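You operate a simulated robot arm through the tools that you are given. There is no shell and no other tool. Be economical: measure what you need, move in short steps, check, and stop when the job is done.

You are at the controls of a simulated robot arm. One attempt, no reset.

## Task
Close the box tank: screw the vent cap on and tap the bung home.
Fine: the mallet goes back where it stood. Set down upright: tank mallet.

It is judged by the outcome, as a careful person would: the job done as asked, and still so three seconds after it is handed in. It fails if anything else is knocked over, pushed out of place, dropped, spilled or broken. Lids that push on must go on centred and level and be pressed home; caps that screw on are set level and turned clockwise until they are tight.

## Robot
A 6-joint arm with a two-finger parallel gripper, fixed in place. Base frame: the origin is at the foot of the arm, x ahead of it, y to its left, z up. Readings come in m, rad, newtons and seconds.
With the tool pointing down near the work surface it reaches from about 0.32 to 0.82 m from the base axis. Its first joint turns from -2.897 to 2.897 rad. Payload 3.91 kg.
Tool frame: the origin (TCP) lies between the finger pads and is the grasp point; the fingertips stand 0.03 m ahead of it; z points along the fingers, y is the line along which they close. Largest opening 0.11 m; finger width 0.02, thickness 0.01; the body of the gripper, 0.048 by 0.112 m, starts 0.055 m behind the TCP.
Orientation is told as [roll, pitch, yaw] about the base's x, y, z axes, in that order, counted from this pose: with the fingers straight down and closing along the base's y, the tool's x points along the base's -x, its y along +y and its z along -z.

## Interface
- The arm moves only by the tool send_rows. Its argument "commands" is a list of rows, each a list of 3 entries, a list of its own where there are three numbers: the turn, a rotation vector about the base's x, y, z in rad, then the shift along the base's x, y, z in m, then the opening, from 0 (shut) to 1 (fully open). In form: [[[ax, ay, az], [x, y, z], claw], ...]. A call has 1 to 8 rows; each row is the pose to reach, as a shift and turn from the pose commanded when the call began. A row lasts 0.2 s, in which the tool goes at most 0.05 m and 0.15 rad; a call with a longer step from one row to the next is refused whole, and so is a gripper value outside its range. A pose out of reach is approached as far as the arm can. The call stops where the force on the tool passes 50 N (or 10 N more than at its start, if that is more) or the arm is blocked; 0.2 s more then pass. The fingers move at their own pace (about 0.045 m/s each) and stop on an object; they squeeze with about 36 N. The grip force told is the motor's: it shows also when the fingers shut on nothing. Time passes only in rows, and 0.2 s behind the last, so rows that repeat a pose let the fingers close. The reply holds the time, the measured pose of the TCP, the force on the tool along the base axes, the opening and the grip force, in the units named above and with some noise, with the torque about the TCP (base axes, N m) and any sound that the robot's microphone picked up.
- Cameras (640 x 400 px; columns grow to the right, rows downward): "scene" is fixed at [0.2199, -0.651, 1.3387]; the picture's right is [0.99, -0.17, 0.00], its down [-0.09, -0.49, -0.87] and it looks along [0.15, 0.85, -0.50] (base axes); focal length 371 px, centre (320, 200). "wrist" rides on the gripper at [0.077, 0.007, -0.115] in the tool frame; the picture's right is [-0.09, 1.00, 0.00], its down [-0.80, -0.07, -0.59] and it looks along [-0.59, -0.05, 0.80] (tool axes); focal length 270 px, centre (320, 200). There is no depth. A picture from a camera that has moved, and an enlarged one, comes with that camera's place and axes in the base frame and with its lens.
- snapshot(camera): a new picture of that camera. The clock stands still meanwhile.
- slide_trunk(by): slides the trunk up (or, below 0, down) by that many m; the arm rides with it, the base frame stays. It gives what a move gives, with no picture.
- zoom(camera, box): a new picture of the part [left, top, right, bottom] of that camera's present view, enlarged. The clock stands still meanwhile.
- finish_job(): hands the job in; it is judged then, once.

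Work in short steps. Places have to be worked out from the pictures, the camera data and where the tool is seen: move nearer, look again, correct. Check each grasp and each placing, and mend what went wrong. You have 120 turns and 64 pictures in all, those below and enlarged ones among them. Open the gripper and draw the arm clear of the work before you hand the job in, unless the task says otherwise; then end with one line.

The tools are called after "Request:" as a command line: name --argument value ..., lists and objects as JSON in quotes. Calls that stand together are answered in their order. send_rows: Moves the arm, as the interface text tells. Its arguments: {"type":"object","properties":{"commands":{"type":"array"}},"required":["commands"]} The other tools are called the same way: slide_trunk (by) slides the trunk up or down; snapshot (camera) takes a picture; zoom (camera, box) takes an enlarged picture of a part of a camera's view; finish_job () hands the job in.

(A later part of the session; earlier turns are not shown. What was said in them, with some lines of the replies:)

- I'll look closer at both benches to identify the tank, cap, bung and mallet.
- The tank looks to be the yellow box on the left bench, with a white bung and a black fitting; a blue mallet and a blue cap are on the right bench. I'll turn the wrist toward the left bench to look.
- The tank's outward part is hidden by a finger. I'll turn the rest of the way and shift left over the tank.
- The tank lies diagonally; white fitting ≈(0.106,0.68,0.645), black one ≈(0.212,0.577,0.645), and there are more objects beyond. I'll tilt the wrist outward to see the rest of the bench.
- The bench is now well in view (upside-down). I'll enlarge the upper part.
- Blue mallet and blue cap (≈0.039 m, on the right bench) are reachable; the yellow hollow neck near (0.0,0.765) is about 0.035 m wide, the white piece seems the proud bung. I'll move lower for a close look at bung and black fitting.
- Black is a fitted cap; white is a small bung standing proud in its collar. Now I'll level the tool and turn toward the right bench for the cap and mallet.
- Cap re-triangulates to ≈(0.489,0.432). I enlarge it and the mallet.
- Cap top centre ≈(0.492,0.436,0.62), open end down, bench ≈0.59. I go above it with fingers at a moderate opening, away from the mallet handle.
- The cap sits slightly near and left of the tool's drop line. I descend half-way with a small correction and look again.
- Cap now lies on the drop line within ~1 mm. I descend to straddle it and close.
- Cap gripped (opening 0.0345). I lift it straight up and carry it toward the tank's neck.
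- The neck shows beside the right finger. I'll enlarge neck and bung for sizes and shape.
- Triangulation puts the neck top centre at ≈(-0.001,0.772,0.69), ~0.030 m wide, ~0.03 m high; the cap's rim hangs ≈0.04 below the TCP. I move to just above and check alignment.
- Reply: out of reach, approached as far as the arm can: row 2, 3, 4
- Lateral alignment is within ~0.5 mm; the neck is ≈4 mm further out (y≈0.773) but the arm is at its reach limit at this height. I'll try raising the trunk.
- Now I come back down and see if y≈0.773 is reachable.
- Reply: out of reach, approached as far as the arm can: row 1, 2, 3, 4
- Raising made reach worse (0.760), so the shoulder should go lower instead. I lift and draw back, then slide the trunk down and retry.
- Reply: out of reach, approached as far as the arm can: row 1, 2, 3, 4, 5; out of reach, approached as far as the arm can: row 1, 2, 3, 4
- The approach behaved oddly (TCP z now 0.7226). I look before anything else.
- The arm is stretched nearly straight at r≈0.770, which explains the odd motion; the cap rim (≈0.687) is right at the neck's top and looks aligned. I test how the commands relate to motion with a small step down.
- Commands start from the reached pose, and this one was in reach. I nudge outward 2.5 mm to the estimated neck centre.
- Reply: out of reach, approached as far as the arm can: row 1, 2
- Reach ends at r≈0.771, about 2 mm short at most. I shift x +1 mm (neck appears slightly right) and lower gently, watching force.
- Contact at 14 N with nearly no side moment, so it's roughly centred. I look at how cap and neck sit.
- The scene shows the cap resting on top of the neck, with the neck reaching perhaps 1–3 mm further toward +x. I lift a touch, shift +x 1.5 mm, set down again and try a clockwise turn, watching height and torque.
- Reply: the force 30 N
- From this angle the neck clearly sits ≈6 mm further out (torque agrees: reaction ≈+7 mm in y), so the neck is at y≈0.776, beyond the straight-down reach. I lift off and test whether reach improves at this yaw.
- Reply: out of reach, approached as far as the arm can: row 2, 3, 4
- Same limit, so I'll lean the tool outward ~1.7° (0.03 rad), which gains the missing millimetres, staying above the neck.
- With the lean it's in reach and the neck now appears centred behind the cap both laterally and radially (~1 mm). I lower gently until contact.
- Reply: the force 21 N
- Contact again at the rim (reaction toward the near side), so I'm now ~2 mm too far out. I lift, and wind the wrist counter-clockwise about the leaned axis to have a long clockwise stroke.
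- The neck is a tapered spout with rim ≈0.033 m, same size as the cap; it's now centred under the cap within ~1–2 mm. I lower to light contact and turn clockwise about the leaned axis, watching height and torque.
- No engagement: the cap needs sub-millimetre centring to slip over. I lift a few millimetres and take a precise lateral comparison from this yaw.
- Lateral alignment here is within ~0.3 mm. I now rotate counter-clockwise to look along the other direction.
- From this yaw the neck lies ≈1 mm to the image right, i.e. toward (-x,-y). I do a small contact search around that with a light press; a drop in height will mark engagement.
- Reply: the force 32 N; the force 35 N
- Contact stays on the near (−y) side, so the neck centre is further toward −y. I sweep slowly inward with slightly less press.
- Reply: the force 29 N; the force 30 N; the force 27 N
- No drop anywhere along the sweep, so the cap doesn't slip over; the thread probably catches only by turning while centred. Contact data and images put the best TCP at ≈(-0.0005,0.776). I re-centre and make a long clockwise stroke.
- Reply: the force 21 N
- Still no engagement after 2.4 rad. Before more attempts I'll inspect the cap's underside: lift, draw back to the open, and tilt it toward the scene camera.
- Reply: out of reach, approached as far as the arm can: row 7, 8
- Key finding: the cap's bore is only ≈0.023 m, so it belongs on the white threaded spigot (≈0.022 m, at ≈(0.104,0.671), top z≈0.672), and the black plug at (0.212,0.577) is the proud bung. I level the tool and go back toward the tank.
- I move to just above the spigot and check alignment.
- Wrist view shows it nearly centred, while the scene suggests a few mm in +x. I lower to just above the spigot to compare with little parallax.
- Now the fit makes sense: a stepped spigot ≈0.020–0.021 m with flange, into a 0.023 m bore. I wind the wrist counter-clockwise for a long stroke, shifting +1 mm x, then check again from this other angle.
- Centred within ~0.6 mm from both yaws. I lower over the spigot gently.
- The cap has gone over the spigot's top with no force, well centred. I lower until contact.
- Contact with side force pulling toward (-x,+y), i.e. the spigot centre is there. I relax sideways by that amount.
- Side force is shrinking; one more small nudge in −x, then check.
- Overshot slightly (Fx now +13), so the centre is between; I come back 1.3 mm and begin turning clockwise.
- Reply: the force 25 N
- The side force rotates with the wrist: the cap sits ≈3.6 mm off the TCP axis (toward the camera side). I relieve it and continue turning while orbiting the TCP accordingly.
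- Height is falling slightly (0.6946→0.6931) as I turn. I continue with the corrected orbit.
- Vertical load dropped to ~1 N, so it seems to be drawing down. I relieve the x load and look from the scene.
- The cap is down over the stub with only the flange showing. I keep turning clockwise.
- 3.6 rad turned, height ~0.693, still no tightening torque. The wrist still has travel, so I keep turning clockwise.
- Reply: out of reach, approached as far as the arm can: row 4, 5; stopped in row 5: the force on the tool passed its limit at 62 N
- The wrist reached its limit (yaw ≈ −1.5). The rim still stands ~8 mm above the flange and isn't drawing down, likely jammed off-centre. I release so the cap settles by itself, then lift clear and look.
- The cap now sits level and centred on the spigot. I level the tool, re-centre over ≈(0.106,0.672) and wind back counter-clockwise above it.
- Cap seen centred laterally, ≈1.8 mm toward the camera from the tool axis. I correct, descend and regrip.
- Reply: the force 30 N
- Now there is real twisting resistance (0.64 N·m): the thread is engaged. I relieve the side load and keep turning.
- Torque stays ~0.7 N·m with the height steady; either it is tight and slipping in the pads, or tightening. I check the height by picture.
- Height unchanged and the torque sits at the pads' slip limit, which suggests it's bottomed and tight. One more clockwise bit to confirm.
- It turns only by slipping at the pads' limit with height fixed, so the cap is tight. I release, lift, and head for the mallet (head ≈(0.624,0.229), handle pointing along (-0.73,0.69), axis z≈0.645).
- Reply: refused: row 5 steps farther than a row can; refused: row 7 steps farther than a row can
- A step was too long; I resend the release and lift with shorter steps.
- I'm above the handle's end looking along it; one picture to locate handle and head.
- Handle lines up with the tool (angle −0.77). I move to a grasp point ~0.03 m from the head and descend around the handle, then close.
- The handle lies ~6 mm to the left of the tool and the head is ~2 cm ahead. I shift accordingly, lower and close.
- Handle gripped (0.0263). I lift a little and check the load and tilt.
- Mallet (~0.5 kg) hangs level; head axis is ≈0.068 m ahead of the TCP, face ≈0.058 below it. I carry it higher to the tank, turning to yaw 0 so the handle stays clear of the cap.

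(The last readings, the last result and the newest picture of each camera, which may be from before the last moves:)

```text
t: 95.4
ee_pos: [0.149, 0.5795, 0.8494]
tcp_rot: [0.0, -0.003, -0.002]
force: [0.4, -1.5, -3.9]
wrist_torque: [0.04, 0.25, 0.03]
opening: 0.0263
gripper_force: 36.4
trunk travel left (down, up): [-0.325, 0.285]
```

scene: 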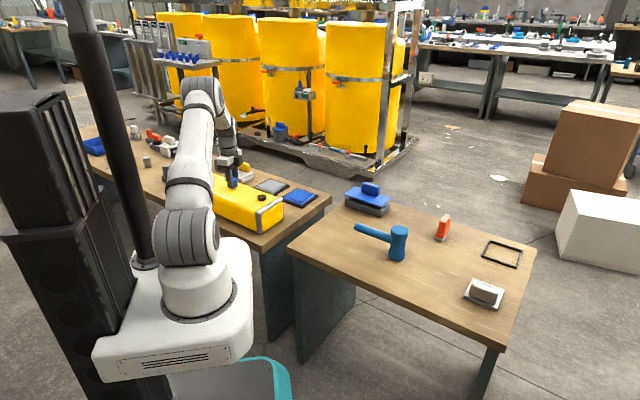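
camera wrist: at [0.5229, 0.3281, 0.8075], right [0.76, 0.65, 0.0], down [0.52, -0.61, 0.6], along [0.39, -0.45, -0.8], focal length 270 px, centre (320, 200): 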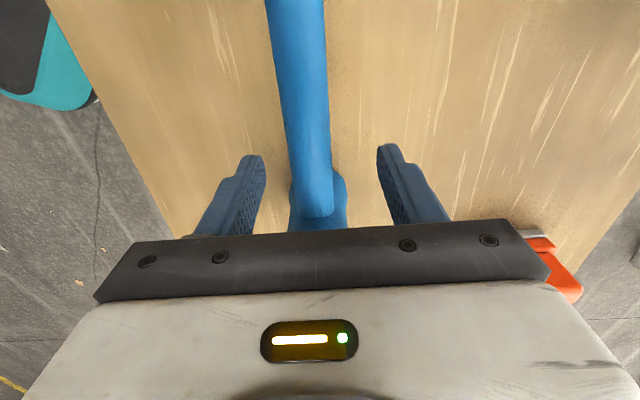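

I lower until the face is a few cm above the bung and check alignment from the scene.

Request:
send_rows --commands '[[[0, 0, 0], [0, 0, -0.04], 0.1], [[0, 0, 0], [0, 0, -0.08], 0.1], [[0, 0, 0], [0, 0, -0.095], 0.1], [[0, 0, 0], [0, 0, -0.095], 0.1]]'

Request:
zoom --camera "scene" --box '[216, 150, 296, 200]'

```text
t: 96.4
ee_pos: [0.1438, 0.5796, 0.7511]
tcp_rot: [-0.001, -0.001, 0.0]
force: [0.1, 0.8, -4.0]
wrist_torque: [-0.02, 0.2, -0.03]
opening: 0.0263
gripper_force: 35.8
trunk travel left (down, up): [-0.325, 0.285]
```

```text
8.00 times, centred on (256, 175) of scene
camera zoom: at [0.2199, -0.651, 1.3387], right [0.99, -0.17, 0.0], down [-0.09, -0.49, -0.87], along [0.15, 0.85, -0.5], focal length 2969 px, centre (832, 400)
```

zoom: 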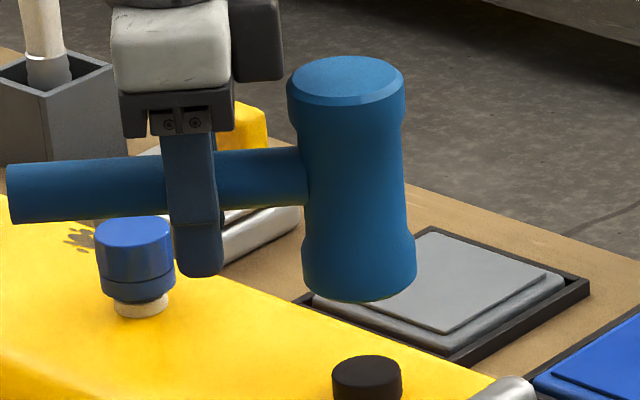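

Head face is centred over the black bung (~0.05 above it) and the screwed cap looks level. I lower slowly to find contact.

Request:
send_rows --commands '[[[0, 0, 0], [0, 0, -0.015], 0.1], [[0, 0, 0], [0, 0, -0.03], 0.1], [[0, 0, 0], [0, 0, -0.036], 0.1], [[0, 0, 0], [0, 0, -0.042], 0.1], [[0, 0, 0], [0, 0, -0.048], 0.1], [[0, 0, 0], [0, 0, -0.052], 0.1]]'

```text
t: 97.8
ee_pos: [0.1423, 0.581, 0.7045]
tcp_rot: [0.009, -0.006, 0.003]
force: [-18.2, 6.3, 33.8]
wrist_torque: [-0.01, -1.08, 0.25]
opening: 0.0265
gripper_force: 36.1
trunk travel left (down, up): [-0.325, 0.285]
```

Contact at TCP z≈0.705, load at the head as expected. I raise 2.5 cm, nudge 3 mm toward −y, and give a tap.

Request:
send_rows --commands '[[[0, 0, 0], [0, -0.003, 0.02], 0.1], [[0, 0, 0], [0, -0.003, 0.03], 0.1], [[0, 0, 0], [0, -0.003, 0.03], 0.1], [[0, 0, 0], [0, -0.003, 0.0], 0.1], [[0, 0, 0], [0, -0.003, 0.025], 0.1]]'

```text
t: 99.0
ee_pos: [0.1413, 0.5776, 0.7267]
tcp_rot: [0.001, 0.0, 0.0]
force: [0.4, 0.2, -3.7]
wrist_torque: [-0.02, 0.24, 0.02]
opening: 0.0265
gripper_force: 35.8
trunk travel left (down, up): [-0.325, 0.285]
```

No sound or stop, so the tap barely reached. I make it firmer: a longer swing ending slightly below contact.

Request:
send_rows --commands '[[[0, 0, 0], [0, 0, 0.02], 0.1], [[0, 0, 0], [0, 0, 0.02], 0.1], [[0, 0, 0], [0, 0, -0.028], 0.1], [[0, 0, 0], [0, 0, -0.033], 0.1], [[0, 0, 0], [0, 0, 0.01], 0.1]]'

```text
t: 100.2
ee_pos: [0.1453, 0.5783, 0.7355]
tcp_rot: [-0.001, -0.001, -0.002]
force: [-0.4, 0.5, -4.2]
wrist_torque: [-0.02, 0.22, 0.01]
opening: 0.0267
gripper_force: 35.9
trunk travel left (down, up): [-0.325, 0.285]
```

No force stop even at a commanded 0.691, so the bung may have moved. I feel for the contact height again.

Request:
send_rows --commands '[[[0, 0, 0], [0, 0, -0.02], 0.1], [[0, 0, 0], [0, 0, -0.03], 0.1], [[0, 0, 0], [0, 0, -0.037], 0.1], [[0, 0, 0], [0, 0, -0.04], 0.1], [[0, 0, 0], [0, 0, -0.04], 0.1]]'

Request:
zoom --camera "scene" --box '[216, 150, 296, 200]'

```text
t: 101.4
ee_pos: [0.1453, 0.5777, 0.697]
tcp_rot: [0.004, -0.004, 0.0]
force: [-2.2, -0.2, 14.2]
wrist_torque: [-0.03, -0.64, 0.01]
opening: 0.0263
gripper_force: 36.2
trunk travel left (down, up): [-0.325, 0.285]
```

```text
8.00 times, centred on (256, 175) of scene
camera zoom: at [0.2199, -0.651, 1.3387], right [0.99, -0.17, 0.0], down [-0.09, -0.49, -0.87], along [0.15, 0.85, -0.5], focal length 2969 px, centre (832, 400)
```

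zoom: 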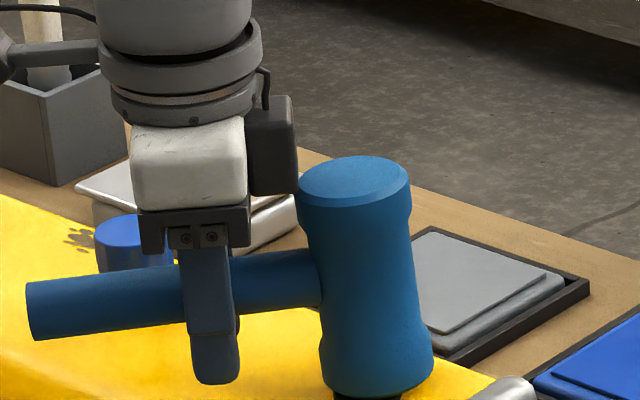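

The mallet has pivoted ~4° in the pads and the bung moved at most a couple of mm. Static pressing isn't right; I give a quick strike at full speed and pull back at once.

Request:
send_rows --commands '[[[0, 0, 0], [0, 0, 0.04], 0.1], [[0, 0, 0], [0, 0, 0.065], 0.1], [[0, 0, 0], [0, 0, 0.065], 0.1], [[0, 0, 0], [0, 0, 0.016], 0.1], [[0, 0, 0], [0, 0, -0.02], 0.1], [[0, 0, 0], [0, 0, 0.02], 0.1]]'

```text
t: 102.6
ee_pos: [0.1458, 0.5781, 0.692]
tcp_rot: [0.013, -0.006, 0.0]
force: [-6.4, -11.8, 24.2]
wrist_torque: [-0.44, -1.06, -0.61]
opening: 0.0268
gripper_force: 35.7
trunk travel left (down, up): [-0.325, 0.285]
stopped in row 6: the force on the tool passed its limit at 67 N (the readings are from after the stop); the commanded pose is now the measured one
```

The strike peaked at 67 N and the height fell to 0.692. I lift and look at the bung.

Request:
send_rows --commands '[[[0, 0, 0], [0, 0, 0.02], 0.1], [[0, 0, 0], [0, 0, 0.05], 0.1], [[0, 0, 0], [0, 0, 0.06], 0.1]]'

Request:
zoom --camera "scene" --box '[216, 150, 296, 200]'

```text
t: 103.4
ee_pos: [0.1464, 0.5793, 0.7487]
tcp_rot: [0.011, -0.008, -0.001]
force: [0.3, -0.4, -4.8]
wrist_torque: [0.01, 0.25, -0.02]
opening: 0.0265
gripper_force: 36.5
trunk travel left (down, up): [-0.325, 0.285]
```

```text
8.00 times, centred on (256, 175) of scene
camera zoom: at [0.2199, -0.651, 1.3387], right [0.99, -0.17, 0.0], down [-0.09, -0.49, -0.87], along [0.15, 0.85, -0.5], focal length 2969 px, centre (832, 400)
```

zoom: 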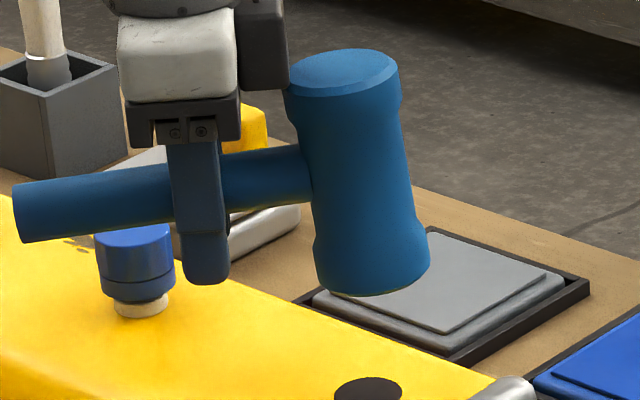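

The bung has sunk a lot; I zoom on it to see if any rim still stands proud.

Request:
zoom --camera "scene" --box '[250, 188, 274, 208]'

```text
16.00 times, centred on (262, 198) of scene
camera zoom: at [0.2199, -0.651, 1.3387], right [0.99, -0.17, 0.0], down [-0.09, -0.49, -0.87], along [0.15, 0.85, -0.5], focal length 5938 px, centre (1248, 232)
```

zoom: 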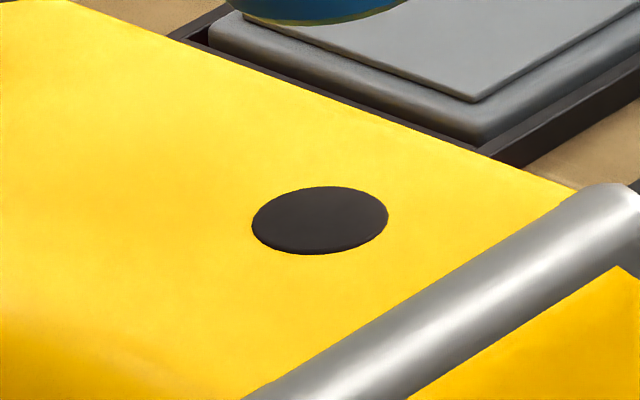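

It's practically flush, with perhaps a 1 mm sliver. One last moderate tap to make sure it's home.

Request:
send_rows --commands '[[[0, 0, 0], [0, 0, -0.035], 0.1], [[0, 0, 0], [0, 0, -0.066], 0.1], [[0, 0, 0], [0, 0, -0.03], 0.1], [[0, 0, 0], [0, 0, 0.01], 0.1], [[0, 0, 0], [0, 0, 0.04], 0.1]]'

```text
t: 104.6
ee_pos: [0.1487, 0.5778, 0.7913]
tcp_rot: [0.012, -0.005, 0.0]
force: [-0.6, -0.4, -4.7]
wrist_torque: [-0.01, 0.23, 0.03]
opening: 0.0265
gripper_force: 36.4
trunk travel left (down, up): [-0.325, 0.285]
```

That one was light; I repeat the firm stroke that worked, ending just at the flush height.

Request:
send_rows --commands '[[[0, 0, 0], [0, 0, -0.049], 0.1], [[0, 0, 0], [0, 0, -0.098], 0.1], [[0, 0, 0], [0, 0, -0.117], 0.1], [[0, 0, 0], [0, 0, -0.07], 0.1], [[0, 0, 0], [0, 0, -0.02], 0.1], [[0, 0, 0], [0, 0, 0.02], 0.1]]'

Request:
zoom --camera "scene" --box '[246, 186, 278, 210]'

```text
t: 105.4
ee_pos: [0.1466, 0.5818, 0.6924]
tcp_rot: [0.028, -0.01, -0.001]
force: [-7.1, -16.6, 35.0]
wrist_torque: [-0.59, -1.62, -0.89]
opening: 0.0269
gripper_force: 35.4
trunk travel left (down, up): [-0.325, 0.285]
stopped in row 3: the force on the tool passed its limit at 66 N (the readings are from after the stop); the commanded pose is now the measured one
```

```text
16.00 times, centred on (262, 198) of scene
camera zoom: at [0.2199, -0.651, 1.3387], right [0.99, -0.17, 0.0], down [-0.09, -0.49, -0.87], along [0.15, 0.85, -0.5], focal length 5938 px, centre (1248, 232)
```

zoom: 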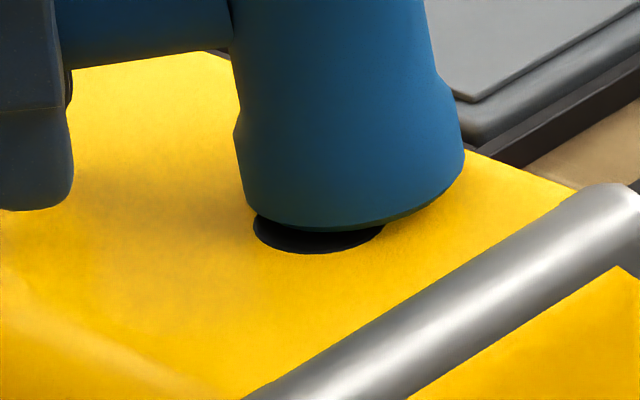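

Same stop height (0.692) as before under 66 N: the bung is home. Now I lift, level the tool and carry the mallet back.

Request:
send_rows --commands '[[[-0.028, 0.01, 0], [0, 0, 0.04], 0.1], [[-0.028, 0.01, 0], [0, 0, 0.085], 0.1], [[-0.028, 0.01, 0], [0, 0, 0.13], 0.1], [[-0.028, 0.01, 0], [0, 0, 0.175], 0.1], [[-0.028, 0.01, 0], [0, 0, 0.185], 0.1]]'

Request:
send_rows --commands '[[[0, 0, -0.1], [0.036, -0.027, 0], 0.1], [[0, 0, -0.2], [0.074, -0.055, 0], 0.1], [[0, 0, -0.3], [0.112, -0.083, 0], 0.1], [[0, 0, -0.4], [0.15, -0.111, 0], 0.1], [[0, 0, -0.5], [0.188, -0.139, 0], 0.1], [[0, 0, -0.6], [0.226, -0.167, 0], 0.1], [[0, 0, -0.7], [0.264, -0.195, 0], 0.1], [[0, 0, -0.77], [0.302, -0.223, 0], 0.1]]'

```text
t: 106.6
ee_pos: [0.1467, 0.5827, 0.87]
tcp_rot: [-0.006, 0.001, 0.0]
force: [-1.1, -0.7, -4.6]
wrist_torque: [-0.01, 0.21, 0.01]
opening: 0.0261
gripper_force: 36.4
trunk travel left (down, up): [-0.325, 0.285]
```

```text
t: 108.4
ee_pos: [0.4515, 0.3619, 0.8677]
tcp_rot: [-0.008, 0.0, -0.771]
force: [0.2, 0.0, -4.7]
wrist_torque: [0.15, 0.16, 0.0]
opening: 0.0266
gripper_force: 35.9
trunk travel left (down, up): [-0.325, 0.285]
```

I move over the mallet's original spot, tilting ~0.065 rad to cancel the pivot in the pads, and come down partway.

Request:
send_rows --commands '[[[0.02, 0.015, 0], [0.035, -0.028, 0], 0.1], [[0.04, 0.03, 0], [0.07, -0.056, 0], 0.1], [[0.051, 0.041, 0], [0.1, -0.08, -0.01], 0.1], [[0.051, 0.041, 0], [0.1167, -0.0933, -0.04], 0.1], [[0.051, 0.041, 0], [0.1167, -0.0933, -0.085], 0.1], [[0.051, 0.041, 0], [0.1167, -0.0933, -0.13], 0.1], [[0.051, 0.041, 0], [0.1167, -0.0933, -0.17], 0.1], [[0.051, 0.041, 0], [0.1167, -0.0933, -0.17], 0.1]]'

Request:
zoom --camera "scene" --box '[320, 180, 432, 250]'

```text
t: 110.2
ee_pos: [0.5654, 0.2658, 0.7032]
tcp_rot: [0.003, 0.067, -0.77]
force: [0.8, 1.2, -4.7]
wrist_torque: [0.15, 0.19, 0.01]
opening: 0.0264
gripper_force: 36.0
trunk travel left (down, up): [-0.325, 0.285]
```

```text
5.71 times, centred on (376, 215) of scene
camera zoom: at [0.2199, -0.651, 1.3387], right [0.99, -0.17, 0.0], down [-0.09, -0.49, -0.87], along [0.15, 0.85, -0.5], focal length 2121 px, centre (0, 114)
```

zoom: 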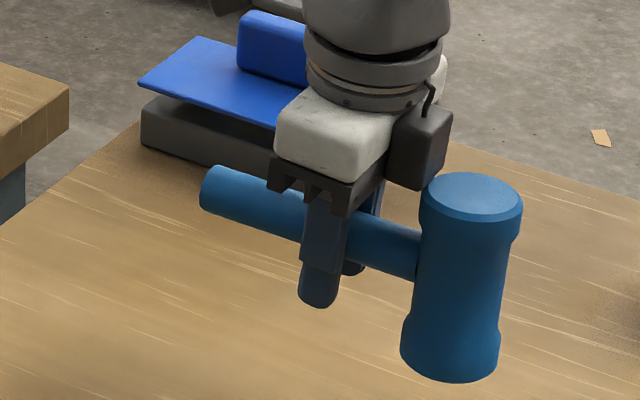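

The mallet hangs upright at its spot, matching the original view. I lower to the bench with care.

Request:
send_rows --commands '[[[0, 0, 0], [0.001, 0.0015, -0.025], 0.1], [[0, 0, 0], [0.001, 0.0015, -0.042], 0.1], [[0, 0, 0], [0.001, 0.0015, -0.048], 0.1], [[0, 0, 0], [0.001, 0.0015, -0.051], 0.1]]'

```text
t: 111.2
ee_pos: [0.5686, 0.2681, 0.6501]
tcp_rot: [0.004, 0.066, -0.77]
force: [0.2, 0.3, -4.1]
wrist_torque: [0.14, 0.14, -0.02]
opening: 0.0263
gripper_force: 35.8
trunk travel left (down, up): [-0.325, 0.285]
```

Not touching yet (still the full weight); I continue in millimetre steps.

Request:
send_rows --commands '[[[0, 0, 0], [-0.001, 0, -0.0015], 0.1], [[0, 0, 0], [-0.001, 0, -0.003], 0.1], [[0, 0, 0], [-0.001, 0, -0.003], 0.1]]'

```text
t: 112.0
ee_pos: [0.5673, 0.2684, 0.6476]
tcp_rot: [0.006, 0.066, -0.77]
force: [0.2, -5.0, 5.6]
wrist_torque: [-0.46, -0.47, -0.3]
opening: 0.0262
gripper_force: 36.1
trunk travel left (down, up): [-0.325, 0.285]
```

The head is on the bench. I open, let it settle, and lift straight up.

Request:
send_rows --commands '[[[0, 0, 0], [0, 0, 0], 0.35], [[0, 0, 0], [0, 0, 0], 0.6], [[0, 0, 0], [0, 0, 0], 0.6], [[0, 0, 0], [0, 0, 0.02], 0.6], [[0, 0, 0], [0, 0, 0.06], 0.6], [[0, 0, 0], [0, 0, 0.1], 0.6], [[0, 0, 0], [0, 0, 0.15], 0.6], [[0, 0, 0], [0, 0, 0.2], 0.6]]'

Request:
send_rows --commands '[[[0, 0, 0], [-0.04, 0, 0.02], 0.6], [[0, 0, 0], [-0.08, 0, 0.04], 0.6], [[0, 0, 0], [-0.12, 0, 0.06], 0.6]]'

Request:
zoom --camera "scene" --box '[200, 140, 432, 285]'

```text
t: 113.8
ee_pos: [0.5637, 0.2688, 0.8476]
tcp_rot: [0.004, 0.066, -0.77]
force: [-0.2, -0.6, 0.9]
wrist_torque: [-0.02, 0.0, 0.02]
opening: 0.0661
gripper_force: 0.1
trunk travel left (down, up): [-0.325, 0.285]
```

```text
t: 114.6
ee_pos: [0.4475, 0.2698, 0.9077]
tcp_rot: [0.003, 0.066, -0.769]
force: [-0.5, -0.3, 0.4]
wrist_torque: [0.02, 0.01, 0.0]
opening: 0.066
gripper_force: 0.0
trunk travel left (down, up): [-0.325, 0.285]
```

```text
2.76 times, centred on (316, 212) of scene
camera zoom: at [0.2199, -0.651, 1.3387], right [0.99, -0.17, 0.0], down [-0.09, -0.49, -0.87], along [0.15, 0.85, -0.5], focal length 1024 px, centre (331, 166)
```

zoom: 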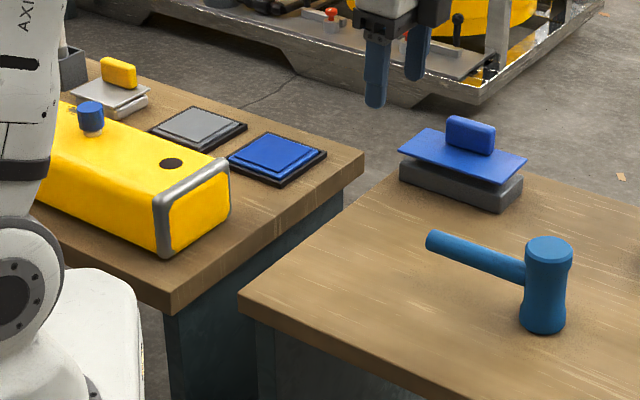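

The cap sits level and tight, the bung is flush, and the mallet stands at the same pixel position as at the start. The arm is clear with the gripper open, so I hand in.

Request:
finish_job

```text
The job is handed in.
```

The vent cap is screwed on level and turned clockwise until it slipped in the fingers; its rim still stands about 7 mm above the spigot flange, which I took as bottomed. The bung is tapped flush, and the mallet is back upright where it stood. While finding the right fitting I first set the cap on the tank's spout and turned it there; the spout looked unchanged.
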